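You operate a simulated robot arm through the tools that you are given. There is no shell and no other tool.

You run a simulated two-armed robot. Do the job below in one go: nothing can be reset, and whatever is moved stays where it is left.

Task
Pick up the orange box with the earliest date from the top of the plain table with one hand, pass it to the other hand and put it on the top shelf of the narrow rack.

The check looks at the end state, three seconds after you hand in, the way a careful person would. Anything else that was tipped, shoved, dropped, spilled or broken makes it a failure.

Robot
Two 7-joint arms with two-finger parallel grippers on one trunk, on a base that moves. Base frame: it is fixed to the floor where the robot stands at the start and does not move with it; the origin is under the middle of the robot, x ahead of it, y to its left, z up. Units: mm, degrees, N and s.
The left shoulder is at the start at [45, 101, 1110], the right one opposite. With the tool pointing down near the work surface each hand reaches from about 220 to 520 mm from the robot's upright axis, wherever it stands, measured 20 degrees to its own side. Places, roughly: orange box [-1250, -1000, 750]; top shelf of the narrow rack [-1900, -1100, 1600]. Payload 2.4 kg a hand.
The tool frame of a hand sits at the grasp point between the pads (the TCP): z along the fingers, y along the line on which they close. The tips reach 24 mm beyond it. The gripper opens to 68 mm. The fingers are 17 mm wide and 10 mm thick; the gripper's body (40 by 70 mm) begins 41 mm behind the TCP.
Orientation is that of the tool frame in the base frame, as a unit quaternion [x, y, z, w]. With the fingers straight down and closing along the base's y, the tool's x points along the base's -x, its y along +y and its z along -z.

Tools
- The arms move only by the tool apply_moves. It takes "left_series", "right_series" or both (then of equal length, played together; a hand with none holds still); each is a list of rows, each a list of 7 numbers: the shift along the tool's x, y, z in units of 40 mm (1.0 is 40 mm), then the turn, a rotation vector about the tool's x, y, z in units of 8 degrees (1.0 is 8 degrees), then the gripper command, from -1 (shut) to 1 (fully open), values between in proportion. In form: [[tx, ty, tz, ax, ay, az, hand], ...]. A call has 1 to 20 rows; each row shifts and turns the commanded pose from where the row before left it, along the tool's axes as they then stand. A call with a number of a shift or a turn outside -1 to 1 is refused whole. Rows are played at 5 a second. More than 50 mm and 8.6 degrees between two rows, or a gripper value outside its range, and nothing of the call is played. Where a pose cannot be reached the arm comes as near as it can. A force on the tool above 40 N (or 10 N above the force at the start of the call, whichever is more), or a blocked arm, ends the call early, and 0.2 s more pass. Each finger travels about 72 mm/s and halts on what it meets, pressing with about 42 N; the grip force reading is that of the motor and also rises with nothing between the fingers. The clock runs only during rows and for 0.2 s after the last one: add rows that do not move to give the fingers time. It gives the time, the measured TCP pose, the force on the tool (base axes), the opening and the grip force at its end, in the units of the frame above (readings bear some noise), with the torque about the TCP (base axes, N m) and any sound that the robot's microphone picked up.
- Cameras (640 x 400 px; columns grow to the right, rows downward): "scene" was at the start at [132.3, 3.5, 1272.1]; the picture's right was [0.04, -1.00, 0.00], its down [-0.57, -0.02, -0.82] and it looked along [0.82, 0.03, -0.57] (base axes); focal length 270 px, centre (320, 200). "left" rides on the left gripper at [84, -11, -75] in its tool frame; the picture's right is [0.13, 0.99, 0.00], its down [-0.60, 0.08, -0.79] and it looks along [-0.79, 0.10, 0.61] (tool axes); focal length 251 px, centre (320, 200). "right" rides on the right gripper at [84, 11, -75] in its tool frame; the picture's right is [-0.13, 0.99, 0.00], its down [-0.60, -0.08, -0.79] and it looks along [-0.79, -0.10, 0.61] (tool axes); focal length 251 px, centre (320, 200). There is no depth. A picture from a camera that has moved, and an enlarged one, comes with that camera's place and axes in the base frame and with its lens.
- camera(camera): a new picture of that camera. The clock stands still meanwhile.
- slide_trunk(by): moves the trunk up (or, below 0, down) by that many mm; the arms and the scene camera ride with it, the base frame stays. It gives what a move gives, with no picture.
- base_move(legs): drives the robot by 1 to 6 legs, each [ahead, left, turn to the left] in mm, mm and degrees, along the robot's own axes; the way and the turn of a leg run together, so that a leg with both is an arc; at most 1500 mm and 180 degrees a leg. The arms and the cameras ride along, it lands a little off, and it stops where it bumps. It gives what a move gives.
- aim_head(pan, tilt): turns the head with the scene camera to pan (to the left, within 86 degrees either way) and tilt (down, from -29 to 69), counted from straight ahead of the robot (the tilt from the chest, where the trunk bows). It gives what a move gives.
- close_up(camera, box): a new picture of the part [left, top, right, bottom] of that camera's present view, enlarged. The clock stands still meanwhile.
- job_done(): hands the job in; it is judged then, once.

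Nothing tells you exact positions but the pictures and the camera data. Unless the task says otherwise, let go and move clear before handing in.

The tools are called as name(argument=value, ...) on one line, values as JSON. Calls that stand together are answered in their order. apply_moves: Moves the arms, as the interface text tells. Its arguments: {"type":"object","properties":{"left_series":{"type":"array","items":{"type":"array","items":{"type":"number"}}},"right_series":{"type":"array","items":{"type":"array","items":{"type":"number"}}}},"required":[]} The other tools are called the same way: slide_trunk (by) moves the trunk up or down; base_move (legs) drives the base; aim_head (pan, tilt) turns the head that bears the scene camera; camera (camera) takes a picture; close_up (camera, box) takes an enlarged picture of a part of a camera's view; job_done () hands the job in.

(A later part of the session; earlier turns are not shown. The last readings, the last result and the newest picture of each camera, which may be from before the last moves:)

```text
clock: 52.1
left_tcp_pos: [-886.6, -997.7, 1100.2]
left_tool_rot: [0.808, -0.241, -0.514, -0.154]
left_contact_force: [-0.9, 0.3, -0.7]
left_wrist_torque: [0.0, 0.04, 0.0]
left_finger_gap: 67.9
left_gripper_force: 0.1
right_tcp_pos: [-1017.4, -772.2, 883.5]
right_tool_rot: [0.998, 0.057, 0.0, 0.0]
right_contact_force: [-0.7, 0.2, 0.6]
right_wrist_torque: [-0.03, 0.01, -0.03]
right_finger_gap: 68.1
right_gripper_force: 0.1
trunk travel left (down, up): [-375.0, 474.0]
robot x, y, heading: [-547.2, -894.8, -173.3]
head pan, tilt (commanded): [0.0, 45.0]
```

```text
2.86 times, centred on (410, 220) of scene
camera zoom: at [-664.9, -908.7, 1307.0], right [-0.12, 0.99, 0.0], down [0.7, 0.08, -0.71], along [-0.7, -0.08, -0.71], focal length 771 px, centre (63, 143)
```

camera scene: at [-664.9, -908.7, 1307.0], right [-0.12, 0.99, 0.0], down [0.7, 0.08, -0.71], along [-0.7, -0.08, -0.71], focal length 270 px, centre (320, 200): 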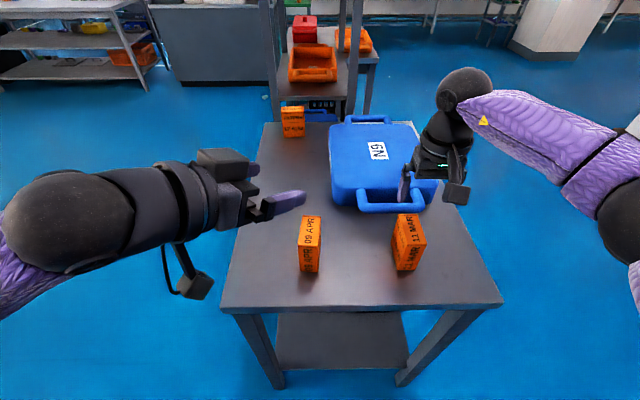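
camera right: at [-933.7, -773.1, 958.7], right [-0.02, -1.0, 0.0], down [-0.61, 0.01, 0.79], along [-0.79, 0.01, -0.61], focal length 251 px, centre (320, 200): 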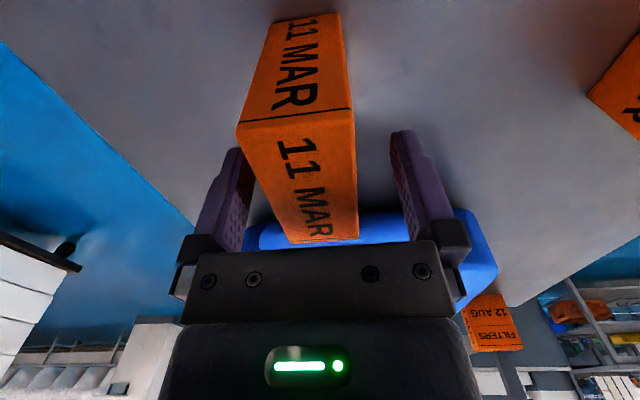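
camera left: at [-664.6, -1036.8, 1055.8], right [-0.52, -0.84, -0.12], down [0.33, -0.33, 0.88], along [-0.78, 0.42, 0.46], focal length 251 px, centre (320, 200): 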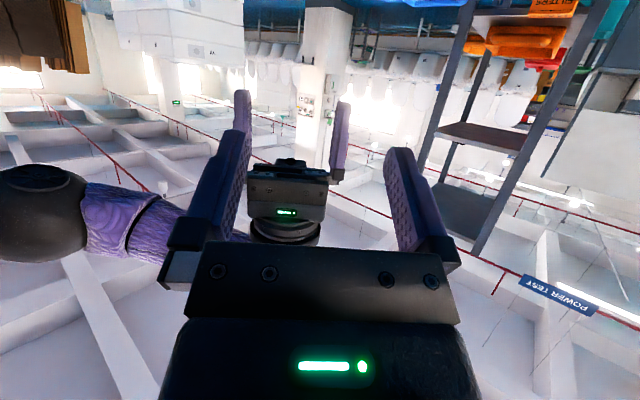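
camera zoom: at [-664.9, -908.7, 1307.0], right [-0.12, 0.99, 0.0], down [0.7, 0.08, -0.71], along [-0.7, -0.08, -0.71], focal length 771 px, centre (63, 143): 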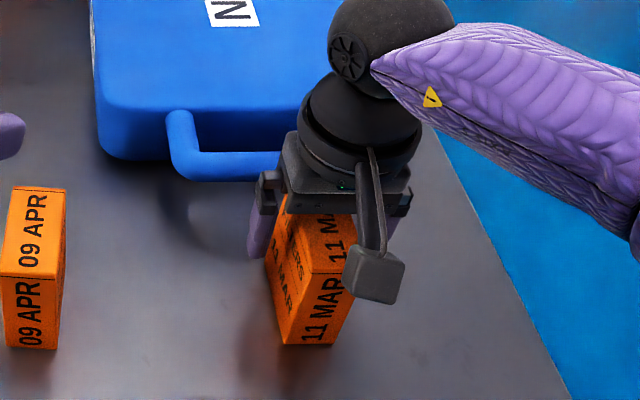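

The fingers straddle the box but sit about 4 mm off-centre. I shift to centre them and then close the grip.

apply_moves(right_series=[[-0.03, -0.09, 0, 0, 0, 0, 1], [0, 0, 0, 0, 0, 0, 0.3], [0, 0, 0, 0, 0, 0, -0.2], [0, 0, 0, 0, 0, 0, -1], [0, 0, 0, 0, 0, 0, -1], [0, 0, 0, 0, 0, 0, -1], [0, 0, 0, 0, 0, 0, -1], [0, 0, 0, 0, 0, 0, -1]])

camera(camera="right")

```text
clock: 53.9
left_tcp_pos: [-886.1, -998.8, 1100.7]
left_tool_rot: [0.809, -0.241, -0.514, -0.154]
left_contact_force: [0.2, 0.6, -1.1]
left_wrist_torque: [0.0, 0.01, 0.02]
left_finger_gap: 67.9
left_gripper_force: 0.0
right_tcp_pos: [-1018.5, -767.3, 883.2]
right_tool_rot: [0.998, 0.057, 0.0, -0.001]
right_contact_force: [0.6, -1.2, 0.7]
right_wrist_torque: [-0.12, 0.12, 0.03]
right_finger_gap: 37.5
right_gripper_force: 41.7
trunk travel left (down, up): [-375.0, 474.0]
robot x, y, heading: [-549.3, -896.2, -173.3]
head pan, tilt (commanded): [0.0, 45.0]
```

```text
taken
camera right: at [-935.6, -769.0, 958.4], right [-0.02, -1.0, 0.0], down [-0.61, 0.01, 0.79], along [-0.79, 0.01, -0.61], focal length 251 px, centre (320, 200)
```

right: 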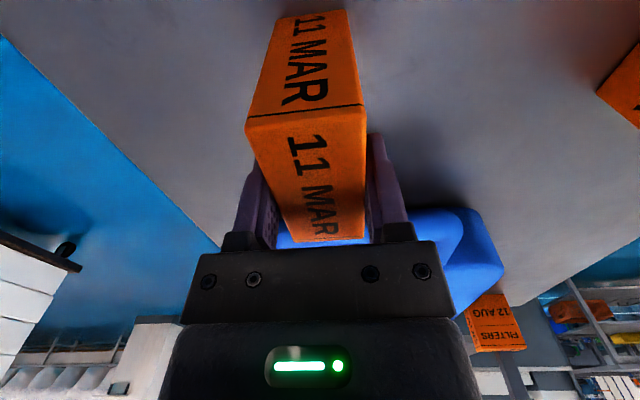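

The box is gripped at a 37.5 mm opening. I lift it straight up.

apply_moves(right_series=[[0, 0, -0.4, 0, 0, 0, -1], [0, 0, -0.6, 0, 0, 0, -1], [0, 0, -0.8, 0, 0, 0, -1], [0, 0, -0.9, 0, 0, 0, -1], [0, 0, -0.9, 0, 0, 0, -1], [0, 0, -0.9, 0, 0, 0, -1], [0, 0, -0.5, 0, 0, 0, -1], [0, 0, 0, 0, 0, 0, -1]])

camera(camera="right")

camera(camera="scene")

```text
clock: 55.7
left_tcp_pos: [-888.2, -998.6, 1100.2]
left_tool_rot: [0.808, -0.241, -0.515, -0.154]
left_contact_force: [-0.4, 0.4, -0.3]
left_wrist_torque: [0.0, 0.01, -0.01]
left_finger_gap: 67.9
left_gripper_force: 0.0
right_tcp_pos: [-1018.7, -769.2, 1083.4]
right_tool_rot: [0.998, 0.056, 0.0, 0.0]
right_contact_force: [-0.8, 0.3, -0.9]
right_wrist_torque: [-0.01, 0.05, 0.03]
right_finger_gap: 37.5
right_gripper_force: 42.0
trunk travel left (down, up): [-375.0, 474.0]
robot x, y, heading: [-544.2, -893.1, -173.5]
head pan, tilt (commanded): [0.0, 45.0]
```

```text
taken
camera right: at [-936.2, -771.7, 1158.2], right [-0.02, -1.0, 0.0], down [-0.61, 0.01, 0.79], along [-0.79, 0.01, -0.61], focal length 251 px, centre (320, 200)
```

right: 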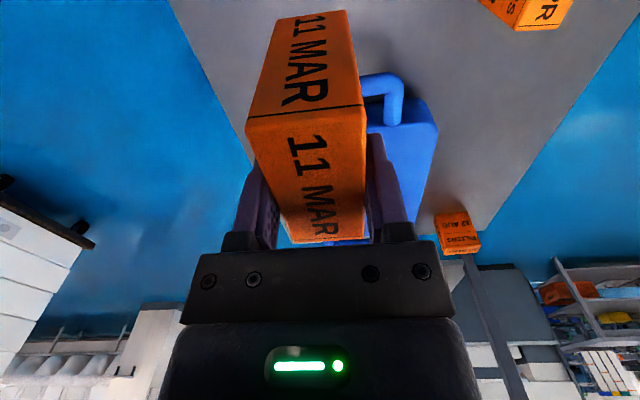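

```text
taken
camera scene: at [-665.0, -908.7, 1307.0], right [-0.12, 0.99, 0.0], down [0.7, 0.08, -0.71], along [-0.7, -0.08, -0.71], focal length 270 px, centre (320, 200)
```

scene: 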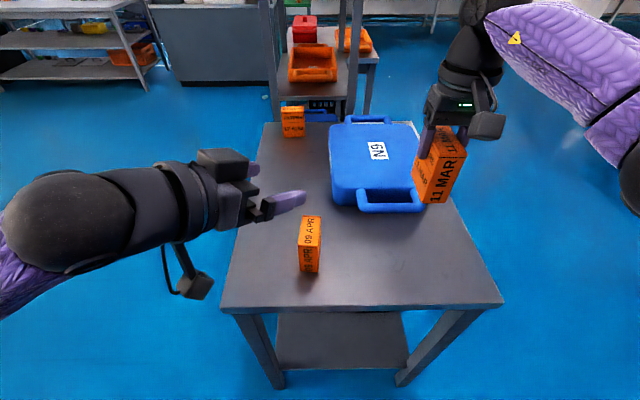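

The box is held clear of the table and nothing else moved. I back away from the table into open floor for the handover.

base_move(legs=[[-450, 0, 0]])

camera(camera="right")

```text
clock: 58.4
left_tcp_pos: [-448.0, -948.6, 1099.3]
left_tool_rot: [0.809, -0.236, -0.516, -0.151]
left_contact_force: [-0.3, -0.2, -0.1]
left_wrist_torque: [-0.01, 0.01, -0.02]
left_finger_gap: 68.0
left_gripper_force: 0.0
right_tcp_pos: [-583.7, -721.2, 1083.4]
right_tool_rot: [0.998, 0.062, 0.0, 0.0]
right_contact_force: [0.0, 0.8, -0.8]
right_wrist_torque: [0.01, 0.0, 0.04]
right_finger_gap: 37.6
right_gripper_force: 42.6
trunk travel left (down, up): [-375.0, 474.0]
robot x, y, heading: [-113.4, -841.0, -172.6]
head pan, tilt (commanded): [0.0, 45.0]
```

```text
taken
camera right: at [-501.0, -722.6, 1158.0], right [-0.01, -1.0, 0.0], down [-0.61, 0.0, 0.79], along [-0.79, 0.0, -0.61], focal length 251 px, centre (320, 200)
```

right: 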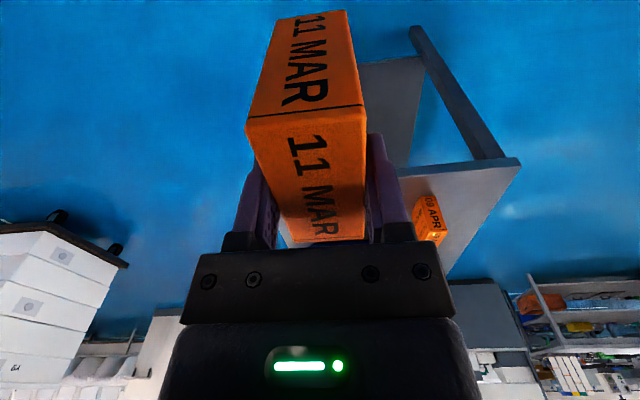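

I'm about 430 mm back from the table with the box secure. I bring the box in front of me with the right hand and turn it so its near end faces the left hand.

apply_moves(right_series=[[0.136, 0.933, -0.104, 0, 0, 0, -1], [0.136, 0.933, -0.104, 0, 0, 0, -1], [0.136, 0.933, -0.104, 0, 0, 0, -1], [0.136, 0.933, -0.104, 0, 0, 0, -1], [0, 0, 0, 0, 0, 1, -1], [0, 0, 0, 0, 0, 1, -1], [0, 0, 0, 0, 0, 1, -1], [0, 0, 0, 0, 0, 1, -1], [0, 0, 0, 0, 0, 1, -1], [0, 0, 0, 0, 0, 0, -1]])

camera(camera="scene")

camera(camera="left")

camera(camera="right")

```text
clock: 60.6
left_tcp_pos: [-449.3, -949.4, 1100.0]
left_tool_rot: [0.81, -0.236, -0.516, -0.152]
left_contact_force: [0.6, 0.4, 0.3]
left_wrist_torque: [0.02, 0.05, 0.0]
left_finger_gap: 68.1
left_gripper_force: 0.0
right_tcp_pos: [-544.7, -868.2, 1098.3]
right_tool_rot: [0.959, -0.284, 0.0, 0.0]
right_contact_force: [-0.5, -0.1, -0.9]
right_wrist_torque: [0.04, -0.01, 0.0]
right_finger_gap: 37.5
right_gripper_force: 41.6
trunk travel left (down, up): [-375.0, 474.0]
robot x, y, heading: [-113.0, -845.3, -172.5]
head pan, tilt (commanded): [0.0, 45.0]
```

```text
taken
camera scene: at [-228.4, -856.3, 1307.0], right [-0.13, 0.99, 0.0], down [0.7, 0.09, -0.71], along [-0.7, -0.09, -0.71], focal length 270 px, centre (320, 200)
```

scene: 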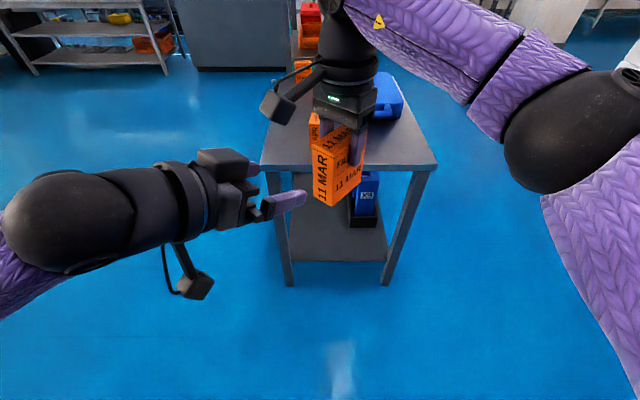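

```text
taken
camera left: at [-355.1, -994.0, 1055.8], right [-0.49, -0.87, -0.12], down [0.35, -0.32, 0.88], along [-0.8, 0.39, 0.46], focal length 251 px, centre (320, 200)
```

left: 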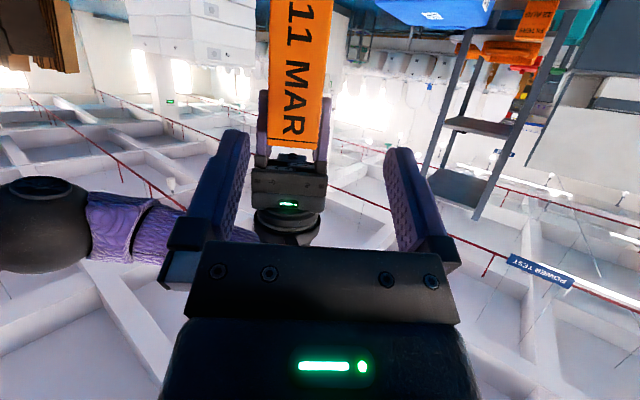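

```text
taken
camera right: at [-481.5, -922.8, 1173.6], right [-0.65, -0.76, 0.0], down [-0.46, 0.39, 0.79], along [-0.6, 0.51, -0.61], focal length 251 px, centre (320, 200)
```

right: 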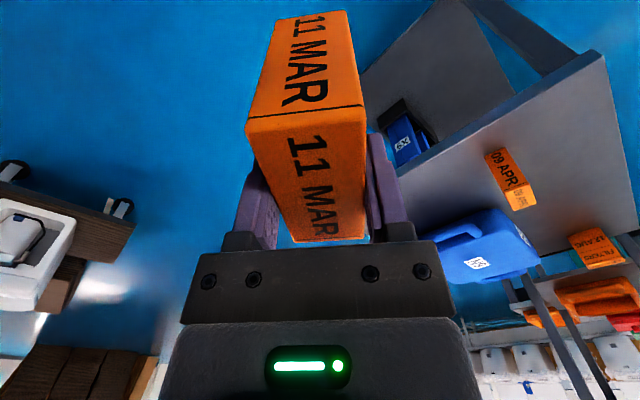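

The left hand is square to the box end but about 17 mm off sideways. I align it and approach most of the way, then check.

apply_moves(left_series=[[0.148, -0.428, 0, 0, 0, 0, 1], [0, 0, 0.7, 0, 0, 0, 1], [0, 0, 0.7, 0, 0, 0, 1], [0, 0, 0.4, 0, 0, 0, 1], [0, 0, 0, 0, 0, 0, 1]])

camera(camera="scene")

camera(camera="left")

camera(camera="right")

```text
clock: 61.8
left_tcp_pos: [-506.2, -900.9, 1064.1]
left_tool_rot: [0.81, -0.236, -0.516, -0.151]
left_contact_force: [0.1, -0.3, -0.3]
left_wrist_torque: [0.0, -0.03, -0.04]
left_finger_gap: 67.7
left_gripper_force: 0.0
left hand out of reach, approached as far as the arm can: row 1
right_tcp_pos: [-545.5, -868.3, 1098.0]
right_tool_rot: [0.959, -0.283, 0.001, -0.002]
right_contact_force: [-1.1, 0.0, -0.7]
right_wrist_torque: [0.01, 0.0, 0.02]
right_finger_gap: 37.3
right_gripper_force: 42.4
trunk travel left (down, up): [-375.0, 474.0]
robot x, y, heading: [-114.1, -842.2, -172.5]
head pan, tilt (commanded): [0.0, 45.0]
```

```text
taken
camera scene: at [-228.4, -856.3, 1307.0], right [-0.13, 0.99, 0.0], down [0.7, 0.09, -0.71], along [-0.7, -0.09, -0.71], focal length 270 px, centre (320, 200)
```

scene: 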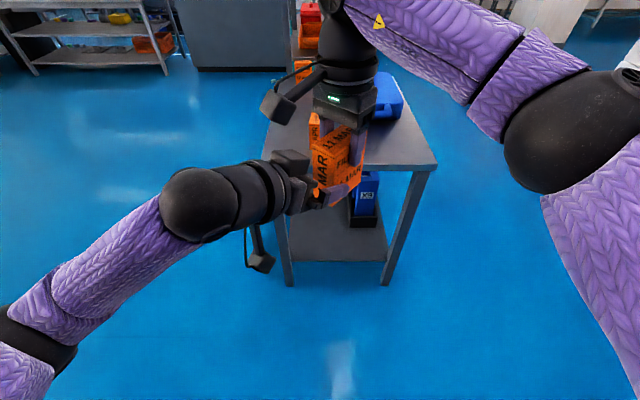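

```text
taken
camera left: at [-412.1, -946.4, 1019.7], right [-0.49, -0.87, -0.12], down [0.35, -0.32, 0.88], along [-0.8, 0.39, 0.46], focal length 251 px, centre (320, 200)
```

left: 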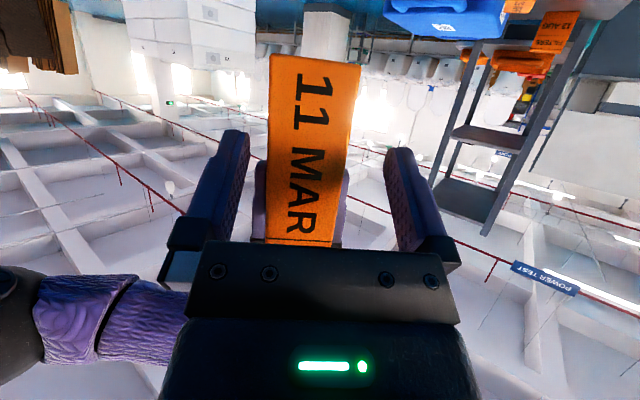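

```text
taken
camera right: at [-481.5, -922.7, 1173.6], right [-0.65, -0.76, 0.0], down [-0.47, 0.39, 0.79], along [-0.6, 0.51, -0.61], focal length 251 px, centre (320, 200)
```

right: 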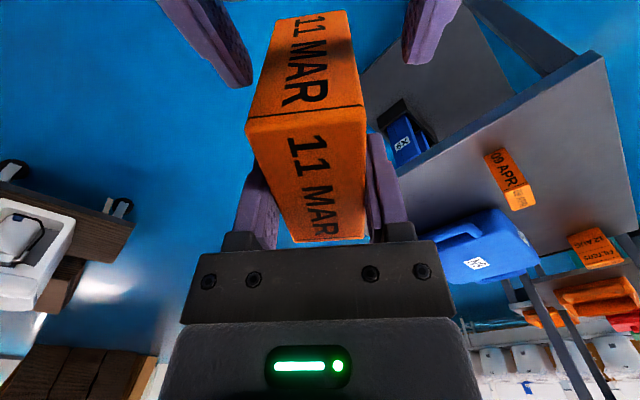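

The left fingers straddle the lower half of the box, below the right fingertips. I trim 5 mm sideways and go the last 37 mm in.

apply_moves(left_series=[[0.115, -0.125, 0, 0, 0, 0, 1], [0, 0, 0.475, 0, 0, 0, 1], [0, 0, 0.45, 0, 0, 0, 1], [0, 0, 0, 0, 0, 0, 1]])

camera(camera="left")

camera(camera="right")

close_up(camera="scene", box=[240, 80, 400, 220])

```text
clock: 62.8
left_tcp_pos: [-530.8, -879.0, 1043.9]
left_tool_rot: [0.809, -0.236, -0.516, -0.151]
left_contact_force: [22.9, -15.2, 4.8]
left_wrist_torque: [0.78, 1.09, -0.22]
left_finger_gap: 67.8
left_gripper_force: 0.1
right_tcp_pos: [-546.8, -866.4, 1098.3]
right_tool_rot: [0.958, -0.285, -0.001, -0.001]
right_contact_force: [-22.9, 15.7, -6.9]
right_wrist_torque: [0.12, 0.17, 0.19]
right_finger_gap: 37.6
right_gripper_force: 42.4
trunk travel left (down, up): [-375.0, 474.0]
robot x, y, heading: [-110.8, -844.3, -172.7]
head pan, tilt (commanded): [0.0, 45.0]
```

```text
taken
camera left: at [-436.8, -923.6, 1000.5], right [-0.49, -0.86, -0.12], down [0.35, -0.32, 0.88], along [-0.8, 0.39, 0.46], focal length 251 px, centre (320, 200)
```

left: 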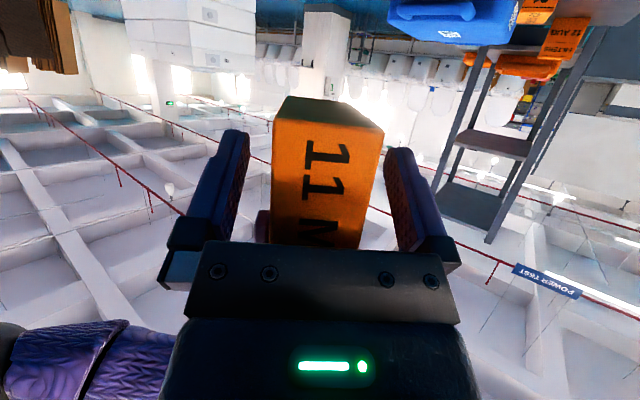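

```text
taken
camera right: at [-482.6, -921.8, 1173.1], right [-0.65, -0.76, 0.0], down [-0.46, 0.39, 0.8], along [-0.6, 0.52, -0.61], focal length 251 px, centre (320, 200)
```

right: 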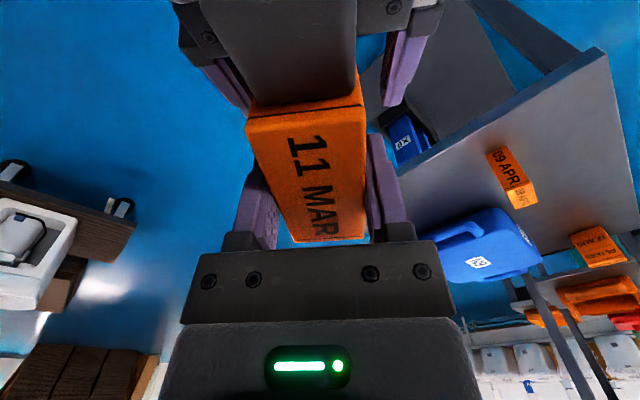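

```text
2.86 times, centred on (320, 150) of scene
camera zoom: at [-228.4, -856.3, 1307.0], right [-0.13, 0.99, 0.0], down [0.7, 0.09, -0.71], along [-0.7, -0.09, -0.71], focal length 771 px, centre (320, 343)
```

zoom: 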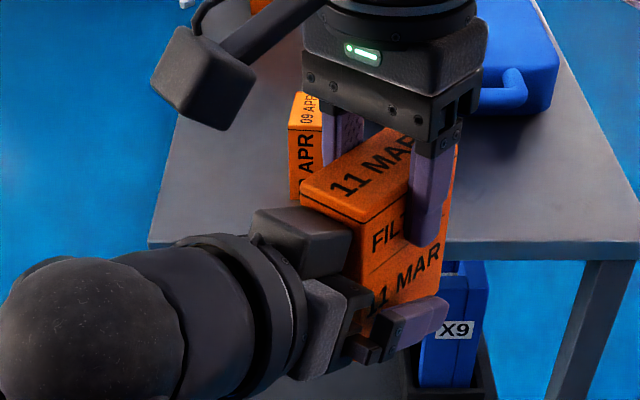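

The left gripper body has just touched the near face of the box (about 27 N), so I'm too deep. I back off 8 mm and trim sideways before closing.

apply_moves(left_series=[[0, 0, -0.2, 0, 0, 0, 1], [0, 0.04, 0, 0, 0, 0, 1], [0, 0, 0, 0, 0, 0, 1]])

camera(camera="left")

camera(camera="right")

```text
clock: 63.6
left_tcp_pos: [-523.3, -885.6, 1046.0]
left_tool_rot: [0.81, -0.235, -0.516, -0.151]
left_contact_force: [0.6, 0.7, 0.0]
left_wrist_torque: [-0.01, 0.01, 0.03]
left_finger_gap: 68.0
left_gripper_force: 0.1
right_tcp_pos: [-545.0, -868.2, 1097.1]
right_tool_rot: [0.959, -0.284, 0.001, -0.001]
right_contact_force: [0.2, -0.1, -1.1]
right_wrist_torque: [-0.01, -0.01, 0.02]
right_finger_gap: 37.5
right_gripper_force: 41.8
trunk travel left (down, up): [-375.0, 474.0]
robot x, y, heading: [-112.3, -840.0, -172.8]
head pan, tilt (commanded): [0.0, 45.0]
```

```text
taken
camera left: at [-429.8, -930.2, 1003.4], right [-0.49, -0.87, -0.12], down [0.35, -0.32, 0.88], along [-0.8, 0.39, 0.46], focal length 251 px, centre (320, 200)
```

left: 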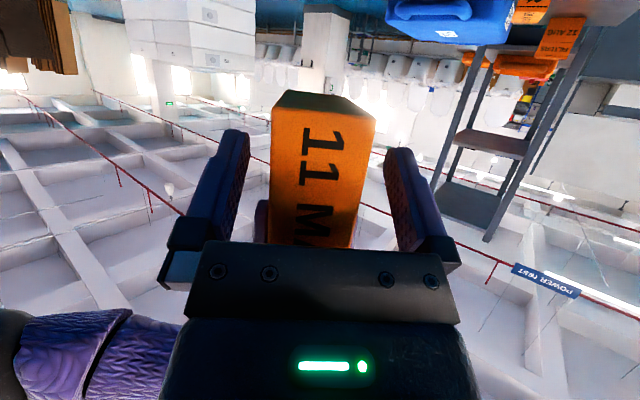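

```text
taken
camera right: at [-481.4, -922.7, 1173.6], right [-0.65, -0.76, 0.0], down [-0.47, 0.39, 0.79], along [-0.6, 0.51, -0.61], focal length 251 px, centre (320, 200)
```

right: 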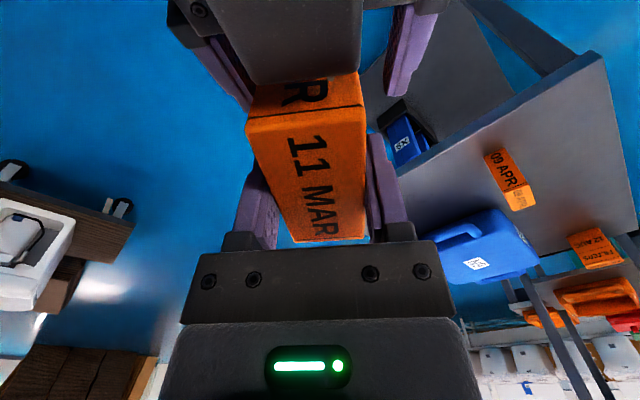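

Contact is gone and the left fingers are balanced on both sides of the box. I close the left hand while the right still holds.

apply_moves(left_series=[[0, 0, 0, 0, 0, 0, 0.4], [0, 0, 0, 0, 0, 0, 0.1], [0, 0, 0, 0, 0, 0, -0.3], [0, 0, 0, 0, 0, 0, -1], [0, 0, 0, 0, 0, 0, -1], [0, 0, 0, 0, 0, 0, -1], [0, 0, 0, 0, 0, 0, -1]])

camera(camera="left")

camera(camera="right")

```text
clock: 65.2
left_tcp_pos: [-523.9, -883.5, 1046.9]
left_tool_rot: [0.809, -0.236, -0.516, -0.151]
left_contact_force: [22.3, 24.6, 0.1]
left_wrist_torque: [-0.46, 0.7, -0.55]
left_finger_gap: 37.5
left_gripper_force: 41.8
right_tcp_pos: [-547.2, -868.6, 1099.0]
right_tool_rot: [0.959, -0.283, 0.0, 0.001]
right_contact_force: [-23.0, -24.9, -0.4]
right_wrist_torque: [-0.83, 0.43, -0.37]
right_finger_gap: 37.6
right_gripper_force: 42.4
trunk travel left (down, up): [-375.0, 474.0]
robot x, y, heading: [-112.8, -836.7, -172.8]
head pan, tilt (commanded): [0.0, 45.0]
```

```text
taken
camera left: at [-429.3, -929.6, 1003.4], right [-0.49, -0.86, -0.12], down [0.35, -0.32, 0.88], along [-0.8, 0.39, 0.46], focal length 251 px, centre (320, 200)
```

left: 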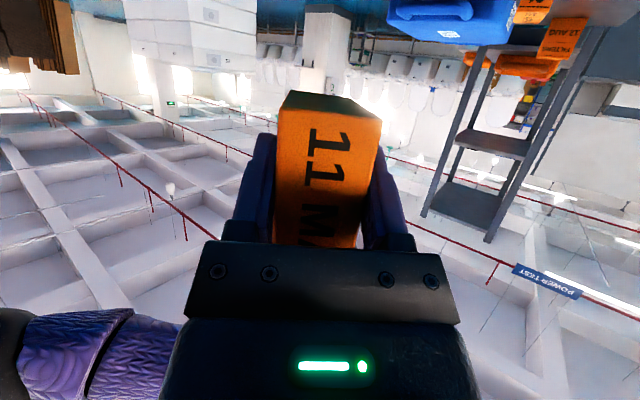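

```text
taken
camera right: at [-481.6, -923.0, 1173.8], right [-0.65, -0.76, 0.0], down [-0.46, 0.4, 0.79], along [-0.61, 0.51, -0.61], focal length 251 px, centre (320, 200)
```

right: 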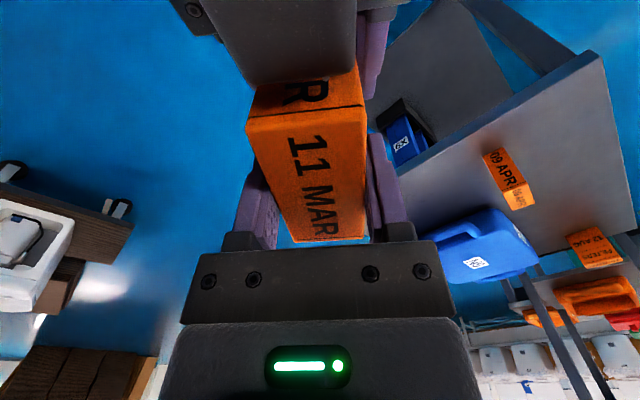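

Both hands now hold the box, with about 33 N of sideways strain between them. I relax that by shifting the left hand 3 mm before the right lets go.

apply_moves(left_series=[[0, -0.075, 0, 0, 0, 0, -1], [0, 0, 0, 0, 0, 0, -1]])

```text
clock: 65.8
left_tcp_pos: [-521.8, -883.1, 1047.4]
left_tool_rot: [0.81, -0.235, -0.515, -0.151]
left_contact_force: [-0.1, 9.6, -4.4]
left_wrist_torque: [0.35, -0.08, -0.47]
left_finger_gap: 37.7
left_gripper_force: 41.8
right_tcp_pos: [-546.3, -867.6, 1098.2]
right_tool_rot: [0.959, -0.282, 0.002, 0.0]
right_contact_force: [-0.5, -9.3, 4.8]
right_wrist_torque: [-0.96, -0.07, 0.27]
right_finger_gap: 37.4
right_gripper_force: 41.7
trunk travel left (down, up): [-375.0, 474.0]
robot x, y, heading: [-113.7, -841.5, -172.4]
head pan, tilt (commanded): [0.0, 45.0]
```

The strain is down to about 10 N. I open the right hand and lift it clear straight up.

apply_moves(left_series=[[0, 0, 0, 0, 0, 0, -1], [0, 0, 0, 0, 0, 0, -1], [0, 0, 0, 0, 0, 0, -1], [0, 0, 0, 0, 0, 0, -1]], right_series=[[0, 0, 0, 0, 0, 0, -0.3], [0, 0, 0, 0, 0, 0, 0.3], [0, 0, 0, 0, 0, 0, 1], [0, 0, 0, 0, 0, 0, 1]])

camera(camera="right")

camera(camera="left")

```text
clock: 66.8
left_tcp_pos: [-521.6, -881.6, 1048.2]
left_tool_rot: [0.81, -0.236, -0.516, -0.151]
left_contact_force: [0.4, 0.0, -0.1]
left_wrist_torque: [-0.02, -0.07, 0.0]
left_finger_gap: 37.6
left_gripper_force: 41.7
right_tcp_pos: [-545.2, -868.0, 1097.9]
right_tool_rot: [0.959, -0.284, 0.0, -0.001]
right_contact_force: [-0.4, -0.5, 0.4]
right_wrist_torque: [0.0, 0.0, 0.0]
right_finger_gap: 67.8
right_gripper_force: 0.0
trunk travel left (down, up): [-375.0, 474.0]
robot x, y, heading: [-110.8, -841.4, -172.4]
head pan, tilt (commanded): [0.0, 45.0]
```

```text
taken
camera right: at [-481.5, -922.6, 1173.6], right [-0.65, -0.76, 0.0], down [-0.47, 0.39, 0.79], along [-0.6, 0.51, -0.61], focal length 251 px, centre (320, 200)
```

right: 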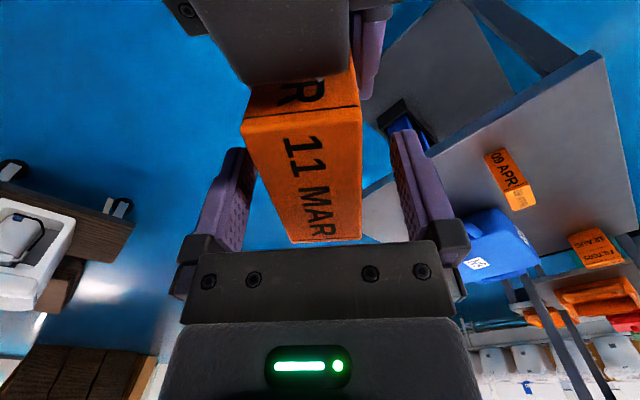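

```text
taken
camera left: at [-427.8, -927.6, 1003.8], right [-0.49, -0.87, -0.12], down [0.35, -0.32, 0.88], along [-0.8, 0.39, 0.46], focal length 251 px, centre (320, 200)
```

left: 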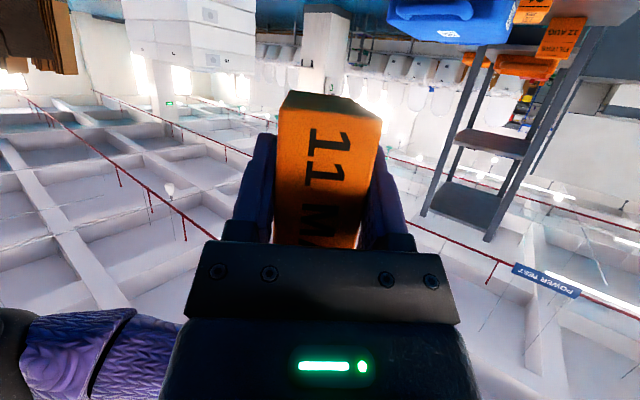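

The left hand alone holds the box firmly. I raise the right hand clear and tuck it back at my right side.

apply_moves(right_series=[[0, 0, -0.8, 0, 0, 0, 1], [0, 0, -0.9, 0, 0, 0, 1], [0, 0, -0.9, 0, 0, 0, 1], [-0.061, -0.936, 0, 0, 0, 0, 1], [-0.061, -0.936, 0, 0, 0, 0, 1], [-0.061, -0.936, 0, 0, 0, 0, 1], [-0.061, -0.936, 0, 0, 0, -0.8, 1], [-0.061, -0.936, 0, 0, 0, -0.8, 1], [0, 0, 0, 0, 0, -0.9, 1], [0, 0, 0, 0, 0, -0.9, 1], [0, 0, 0, 0, 0, -0.9, 1], [0, 0, 0, 0, 0, 0, 1]])

camera(camera="scene")

```text
clock: 69.4
left_tcp_pos: [-521.2, -882.6, 1047.5]
left_tool_rot: [0.81, -0.235, -0.516, -0.15]
left_contact_force: [-0.3, -0.9, 0.6]
left_wrist_torque: [-0.02, -0.02, -0.01]
left_finger_gap: 37.7
left_gripper_force: 42.3
right_tcp_pos: [-457.6, -700.7, 1203.7]
right_tool_rot: [1.0, 0.014, -0.001, 0.0]
right_contact_force: [0.2, -0.2, -1.4]
right_wrist_torque: [0.03, -0.03, -0.05]
right_finger_gap: 68.2
right_gripper_force: 0.0
trunk travel left (down, up): [-375.0, 474.0]
robot x, y, heading: [-113.5, -841.6, -172.7]
head pan, tilt (commanded): [0.0, 45.0]
```

```text
taken
camera scene: at [-228.4, -856.2, 1307.0], right [-0.13, 0.99, 0.0], down [0.7, 0.09, -0.71], along [-0.7, -0.09, -0.71], focal length 270 px, centre (320, 200)
```

scene: 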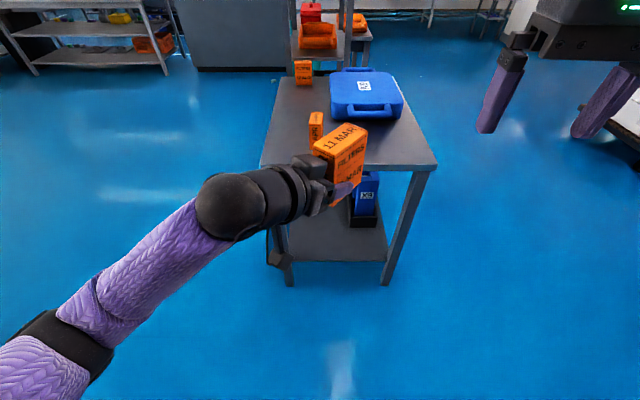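

The handover worked: the left hand holds 11 MAR upright and the right is free. I tuck the right hand lower and closer, then drive around the table's right side to the rack's open side.

apply_moves(right_series=[[0.5, -0.375, 0.9, 0, 0, 0, 1], [0.5, -0.375, 0.9, 0, 0, 0, 1], [0.5, -0.375, 0.9, 0, 0, 0, 1], [0.5, -0.375, 0.9, 0, 0, 0, 1], [0, 0, 0, 0, 0, 0, 1]])

base_move(legs=[[-81, -636, 0], [861, -110, 0]])

aim_head(pan=30, tilt=20)

camera(camera="scene")

```text
clock: 70.6
left_tcp_pos: [-520.7, -882.0, 1048.3]
left_tool_rot: [0.81, -0.236, -0.515, -0.151]
left_contact_force: [-0.5, 0.4, -0.5]
left_wrist_torque: [-0.04, -0.03, 0.0]
left_finger_gap: 37.6
left_gripper_force: 41.6
right_tcp_pos: [-376.4, -638.4, 1061.3]
right_tool_rot: [1.0, 0.013, 0.001, -0.001]
right_contact_force: [0.2, -0.7, -0.5]
right_wrist_torque: [0.0, -0.01, 0.01]
right_finger_gap: 67.9
right_gripper_force: 0.0
trunk travel left (down, up): [-375.0, 474.0]
robot x, y, heading: [-111.0, -841.0, -172.6]
head pan, tilt (commanded): [0.0, 45.0]
```

```text
clock: 78.4
left_tcp_pos: [-1390.7, -230.6, 1047.8]
left_tool_rot: [0.81, -0.235, -0.516, -0.151]
left_contact_force: [-0.6, 0.1, 0.6]
left_wrist_torque: [-0.02, -0.01, 0.01]
left_finger_gap: 37.7
left_gripper_force: 41.8
right_tcp_pos: [-1246.8, 14.1, 1061.7]
right_tool_rot: [1.0, 0.013, 0.0, -0.002]
right_contact_force: [0.2, -0.2, 0.0]
right_wrist_torque: [-0.01, 0.0, 0.01]
right_finger_gap: 68.2
right_gripper_force: 0.1
trunk travel left (down, up): [-375.0, 474.0]
robot x, y, heading: [-980.0, -189.0, -172.5]
head pan, tilt (commanded): [0.0, 45.0]
```

```text
clock: 79.3
left_tcp_pos: [-1390.0, -229.7, 1047.9]
left_tool_rot: [0.81, -0.235, -0.516, -0.151]
left_contact_force: [0.4, 0.2, -0.2]
left_wrist_torque: [-0.01, -0.05, 0.0]
left_finger_gap: 37.7
left_gripper_force: 42.5
right_tcp_pos: [-1245.9, 13.4, 1062.5]
right_tool_rot: [1.0, 0.013, -0.001, -0.001]
right_contact_force: [-0.4, -1.5, -0.2]
right_wrist_torque: [-0.02, 0.03, 0.02]
right_finger_gap: 68.1
right_gripper_force: 0.0
trunk travel left (down, up): [-375.0, 474.0]
robot x, y, heading: [-980.3, -187.3, -172.8]
head pan, tilt (commanded): [30.0, 20.0]
```

```text
taken
camera scene: at [-1090.2, -250.0, 1345.6], right [-0.61, 0.79, 0.0], down [0.27, 0.21, -0.94], along [-0.75, -0.57, -0.34], focal length 270 px, centre (320, 200)
```

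scene: 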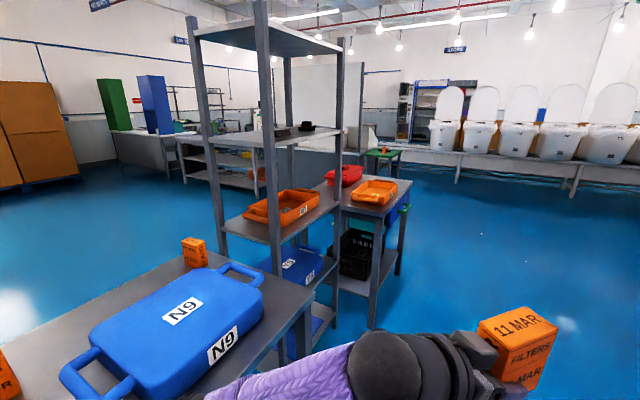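

The rack's near right side is open floor, with a second table only beyond it. I drive level with the rack, turn to face it and raise the trunk to view its top shelf.

base_move(legs=[[864, -99, 0], [0, 0, 82.7]])

slide_trunk(by=400)

aim_head(pan=0, tilt=20)

camera(camera="scene")

```text
clock: 87.4
left_tcp_pos: [-1849.9, -617.8, 1048.4]
left_tool_rot: [0.763, 0.359, -0.486, 0.228]
left_contact_force: [0.6, -0.4, -0.4]
left_wrist_torque: [0.06, -0.01, 0.0]
left_finger_gap: 37.5
left_gripper_force: 41.9
right_tcp_pos: [-2072.8, -443.7, 1061.5]
right_tool_rot: [0.741, 0.672, 0.0, -0.001]
right_contact_force: [0.1, 0.3, 0.0]
right_wrist_torque: [0.0, 0.03, 0.0]
right_finger_gap: 68.3
right_gripper_force: 0.1
trunk travel left (down, up): [-375.0, 474.0]
robot x, y, heading: [-1839.0, -207.1, -89.8]
head pan, tilt (commanded): [30.0, 20.0]
```

```text
clock: 91.2
left_tcp_pos: [-1849.7, -618.2, 1447.3]
left_tool_rot: [0.763, 0.359, -0.487, 0.228]
left_contact_force: [0.3, 0.8, -2.0]
left_wrist_torque: [0.01, -0.03, 0.02]
left_finger_gap: 37.5
left_gripper_force: 41.8
right_tcp_pos: [-2073.5, -445.2, 1462.3]
right_tool_rot: [0.741, 0.671, -0.001, -0.001]
right_contact_force: [0.4, 0.2, 0.4]
right_wrist_torque: [-0.02, 0.01, -0.02]
right_finger_gap: 68.0
right_gripper_force: 0.0
trunk travel left (down, up): [-775.0, 74.0]
robot x, y, heading: [-1839.8, -207.1, -89.9]
head pan, tilt (commanded): [30.0, 20.0]
```

```text
clock: 92.2
left_tcp_pos: [-1849.9, -617.4, 1448.1]
left_tool_rot: [0.763, 0.358, -0.487, 0.228]
left_contact_force: [0.0, 0.0, -1.3]
left_wrist_torque: [0.03, -0.04, -0.02]
left_finger_gap: 37.5
left_gripper_force: 42.1
right_tcp_pos: [-2072.5, -444.9, 1462.6]
right_tool_rot: [0.742, 0.671, -0.001, -0.001]
right_contact_force: [0.9, -0.4, 0.2]
right_wrist_torque: [-0.04, -0.03, 0.01]
right_finger_gap: 67.9
right_gripper_force: 0.0
trunk travel left (down, up): [-775.0, 74.0]
robot x, y, heading: [-1835.3, -206.3, -89.8]
head pan, tilt (commanded): [0.0, 20.0]
```

```text
taken
camera scene: at [-1838.6, -310.8, 1746.6], right [-1.0, 0.0, 0.0], down [0.0, 0.34, -0.94], along [0.0, -0.94, -0.34], focal length 270 px, centre (320, 200)
```

scene: 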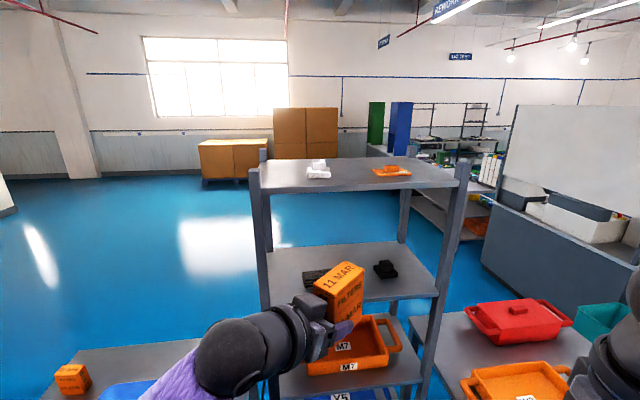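

I face the rack's side and see the top shelf with a white stack and a flat orange item toward its far edge; the near strip is free. I zoom in to measure.

close_up(camera="scene", box=[230, 130, 490, 290])

close_up(camera="scene", box=[240, 140, 480, 220])

slide_trunk(by=74)

camera(camera="scene")

close_up(camera="scene", box=[240, 140, 480, 290])

```text
2.46 times, centred on (360, 210) of scene
camera zoom: at [-1838.6, -310.8, 1746.6], right [-1.0, 0.0, 0.0], down [0.0, 0.34, -0.94], along [0.0, -0.94, -0.34], focal length 664 px, centre (222, 175)
```

zoom: 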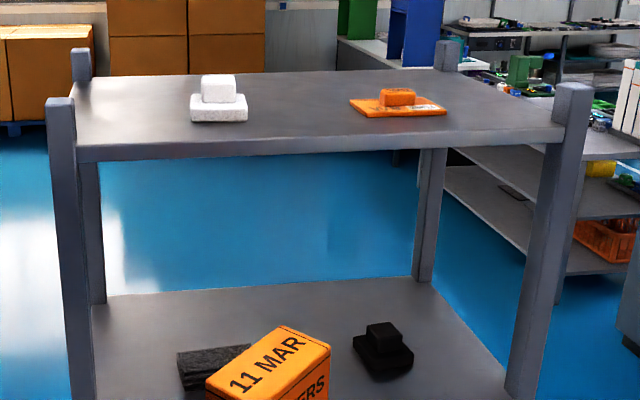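

```text
2.67 times, centred on (360, 180) of scene
camera zoom: at [-1838.6, -310.8, 1746.6], right [-1.0, 0.0, 0.0], down [0.0, 0.34, -0.94], along [0.0, -0.94, -0.34], focal length 720 px, centre (213, 253)
```

zoom: 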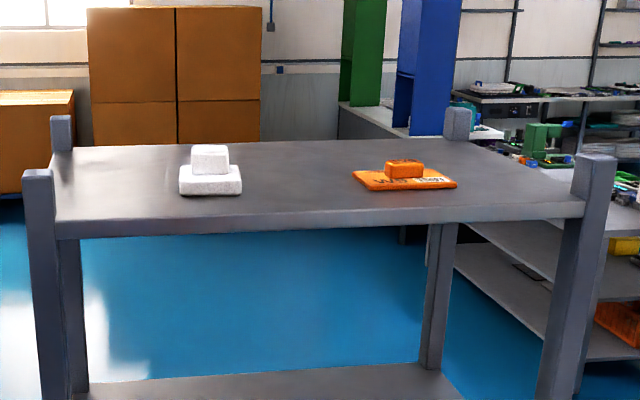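

```text
clock: 93.3
left_tcp_pos: [-1850.0, -616.3, 1521.6]
left_tool_rot: [0.763, 0.359, -0.487, 0.228]
left_contact_force: [-0.3, -0.8, -2.6]
left_wrist_torque: [0.03, -0.01, 0.03]
left_finger_gap: 37.8
left_gripper_force: 42.2
right_tcp_pos: [-2073.6, -445.7, 1535.5]
right_tool_rot: [0.742, 0.67, -0.001, 0.0]
right_contact_force: [-0.4, 0.7, -0.6]
right_wrist_torque: [0.0, 0.01, 0.01]
right_finger_gap: 68.1
right_gripper_force: 0.1
trunk travel left (down, up): [-849.0, 0.0]
robot x, y, heading: [-1839.8, -206.4, -90.1]
head pan, tilt (commanded): [0.0, 20.0]
```

```text
taken
camera scene: at [-1838.8, -310.6, 1820.7], right [-1.0, 0.0, 0.0], down [0.0, 0.34, -0.94], along [0.0, -0.94, -0.34], focal length 270 px, centre (320, 200)
```

scene: 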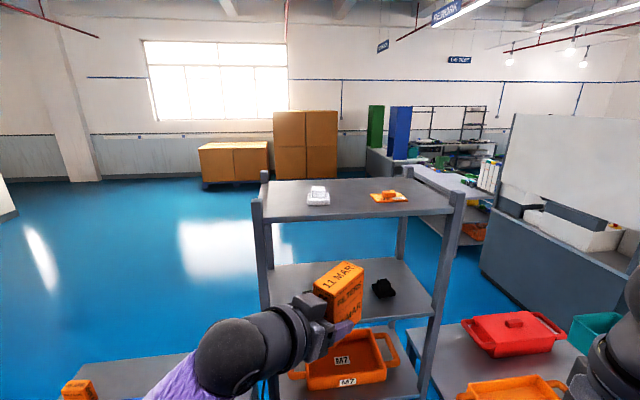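

```text
2.67 times, centred on (360, 215) of scene
camera zoom: at [-1838.8, -310.6, 1820.7], right [-1.0, 0.0, 0.0], down [0.0, 0.34, -0.94], along [0.0, -0.94, -0.34], focal length 720 px, centre (213, 160)
```

zoom: 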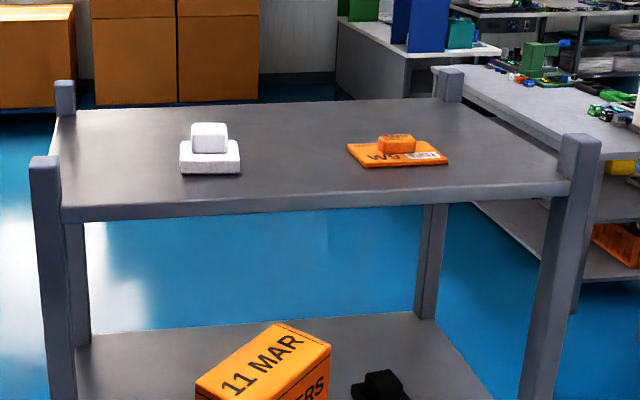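

The shelf top is at about z = 1556, with a free gap roughly 126 mm wide between the white stack (x -1805 to -1867) and the orange pouch (x -1994 to -2090). In free space I raise the left hand and turn it to point straight into the shelf.

apply_moves(left_series=[[-0.639, 0.496, -0.393, 0, 0, 0, -1], [-0.639, 0.496, -0.393, 0, 0, 0, -1], [-0.639, 0.496, -0.393, 0, 0, 0, -1], [-0.639, 0.496, -0.393, 0, 0, 0, -1], [0, 0, 0, -0.875, -0.0015, -0.4073, -1], [0, 0, 0, -0.875, -0.0015, -0.4073, -1], [0, 0, 0, -0.875, -0.0015, -0.4073, -1], [0, 0, 0, -0.875, -0.0015, -0.4073, -1], [0, 0, 0, -0.875, -0.0015, -0.4073, -1], [0, 0, 0, -0.875, -0.0015, -0.4073, -1], [0, 0, 0, 0, 0, 0, -1]])

camera(camera="scene")

camera(camera="left")

```text
clock: 95.7
left_tcp_pos: [-1779.9, -657.5, 1641.5]
left_tool_rot: [0.56, 0.631, -0.357, 0.401]
left_contact_force: [-0.2, 0.2, -0.7]
left_wrist_torque: [0.02, 0.05, -0.02]
left_finger_gap: 37.4
left_gripper_force: 42.3
right_tcp_pos: [-2074.0, -444.3, 1535.0]
right_tool_rot: [0.741, 0.672, 0.0, -0.001]
right_contact_force: [0.4, 0.2, 0.1]
right_wrist_torque: [-0.01, 0.01, -0.02]
right_finger_gap: 68.1
right_gripper_force: 0.0
trunk travel left (down, up): [-849.0, 0.0]
robot x, y, heading: [-1840.8, -203.6, -89.8]
head pan, tilt (commanded): [0.0, 20.0]
```

```text
taken
camera scene: at [-1838.1, -310.5, 1820.8], right [-1.0, 0.0, 0.0], down [0.0, 0.34, -0.94], along [0.0, -0.94, -0.34], focal length 270 px, centre (320, 200)
```

scene: 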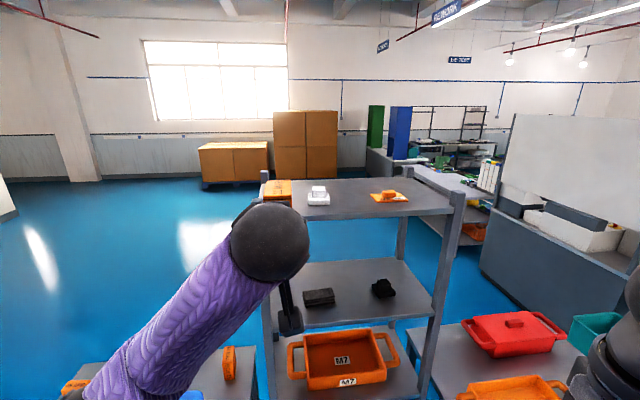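

```text
taken
camera left: at [-1802.1, -554.9, 1597.0], right [0.98, 0.17, -0.12], down [0.03, 0.47, 0.88], along [0.21, -0.87, 0.46], focal length 251 px, centre (320, 200)
```

left: 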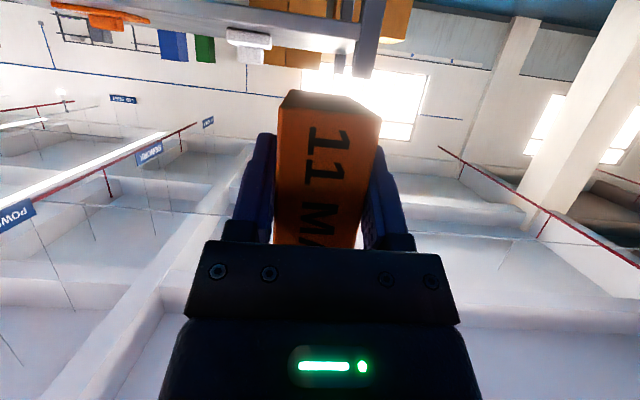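

The left hand is in the placing pose, box upright. I shift the base sideways to line up with the free gap and go part of the way forward.

base_move(legs=[[0, -153, 0], [190, 0, 0]])

camera(camera="scene")

camera(camera="left")

close_up(camera="scene", box=[200, 150, 480, 325])

```text
clock: 98.2
left_tcp_pos: [-1932.6, -848.1, 1641.4]
left_tool_rot: [0.563, 0.628, -0.359, 0.399]
left_contact_force: [0.2, -0.8, -1.5]
left_wrist_torque: [0.04, 0.02, -0.06]
left_finger_gap: 37.8
left_gripper_force: 42.0
right_tcp_pos: [-2224.5, -633.5, 1535.1]
right_tool_rot: [0.744, 0.668, 0.0, 0.0]
right_contact_force: [-0.3, 0.2, -0.8]
right_wrist_torque: [0.03, 0.02, -0.02]
right_finger_gap: 68.2
right_gripper_force: 0.1
trunk travel left (down, up): [-849.0, 0.0]
robot x, y, heading: [-1989.3, -400.5, -90.1]
head pan, tilt (commanded): [0.0, 20.0]
```

```text
taken
camera scene: at [-1989.0, -501.2, 1820.7], right [-1.0, 0.0, 0.0], down [0.0, 0.34, -0.94], along [0.0, -0.94, -0.34], focal length 270 px, centre (320, 200)
```

scene: 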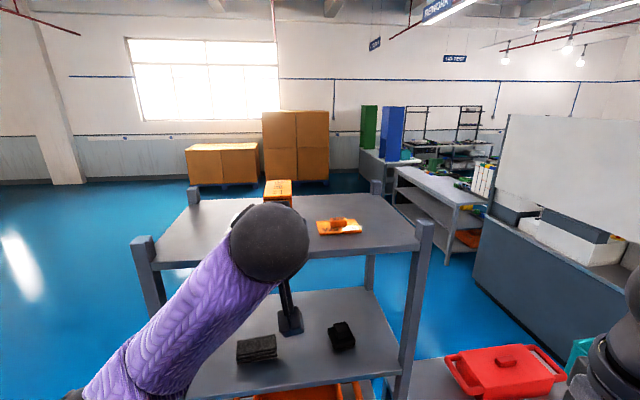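

```text
taken
camera left: at [-1954.4, -745.8, 1596.8], right [0.98, 0.16, -0.12], down [0.03, 0.47, 0.88], along [0.2, -0.87, 0.46], focal length 251 px, centre (320, 200)
```

left: 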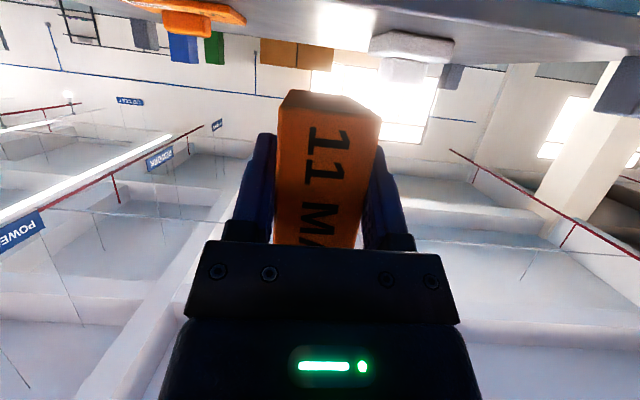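

```text
2.29 times, centred on (340, 238) of scene
camera zoom: at [-1989.0, -501.2, 1820.7], right [-1.0, 0.0, 0.0], down [0.0, 0.34, -0.94], along [0.0, -0.94, -0.34], focal length 617 px, centre (274, 114)
```

zoom: 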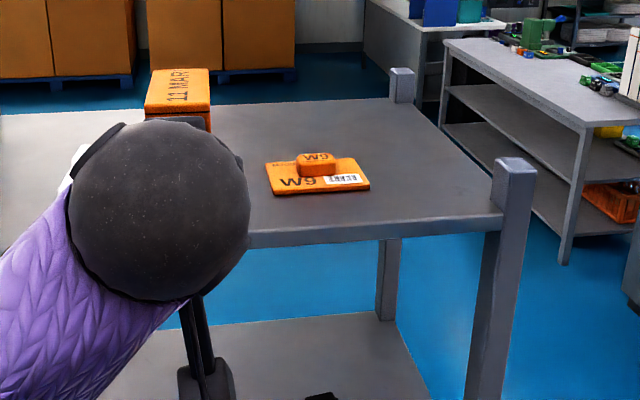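

The gap between pouch and white stack is right ahead of the box, with the shelf edge near y = -945. I drive the last stretch forward with the box about 55 mm above the shelf.

base_move(legs=[[130, 3, 0]])

camera(camera="left")

camera(camera="scene")

close_up(camera="scene", box=[160, 150, 440, 325])

```text
clock: 99.5
left_tcp_pos: [-1930.2, -976.0, 1641.2]
left_tool_rot: [0.562, 0.629, -0.359, 0.4]
left_contact_force: [0.1, 0.4, -1.5]
left_wrist_torque: [0.04, -0.02, 0.03]
left_finger_gap: 37.6
left_gripper_force: 42.7
right_tcp_pos: [-2220.6, -760.8, 1535.9]
right_tool_rot: [0.743, 0.669, -0.001, 0.0]
right_contact_force: [0.5, 0.4, -0.2]
right_wrist_torque: [0.01, -0.02, 0.04]
right_finger_gap: 67.9
right_gripper_force: 0.1
trunk travel left (down, up): [-849.0, 0.0]
robot x, y, heading: [-1983.9, -525.2, -90.2]
head pan, tilt (commanded): [0.0, 20.0]
```

```text
taken
camera left: at [-1951.2, -872.8, 1597.0], right [0.98, 0.16, -0.12], down [0.03, 0.47, 0.88], along [0.2, -0.87, 0.46], focal length 251 px, centre (320, 200)
```

left: 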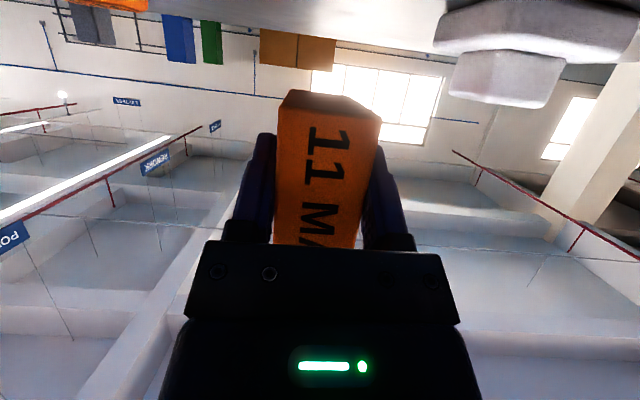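

```text
taken
camera scene: at [-1985.9, -628.2, 1820.8], right [-1.0, 0.0, 0.0], down [0.0, 0.34, -0.94], along [0.0, -0.94, -0.34], focal length 270 px, centre (320, 200)
```

scene: 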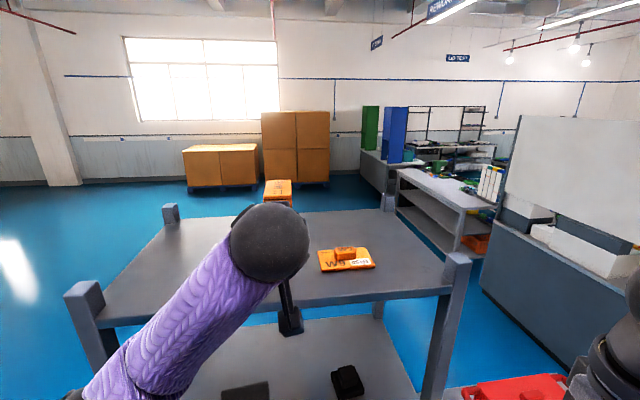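

```text
2.29 times, centred on (300, 238) of scene
camera zoom: at [-1985.9, -628.2, 1820.8], right [-1.0, 0.0, 0.0], down [0.0, 0.34, -0.94], along [0.0, -0.94, -0.34], focal length 617 px, centre (366, 114)
```

zoom: 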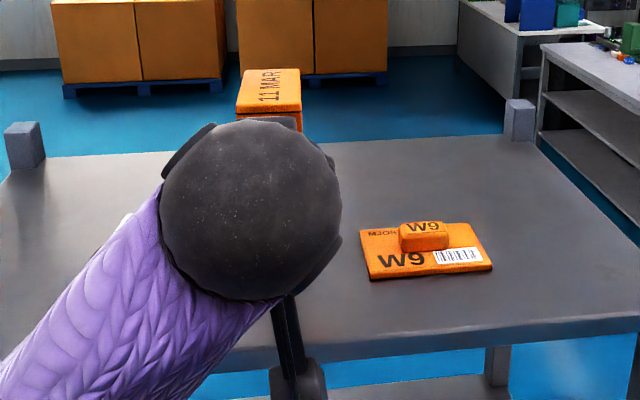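

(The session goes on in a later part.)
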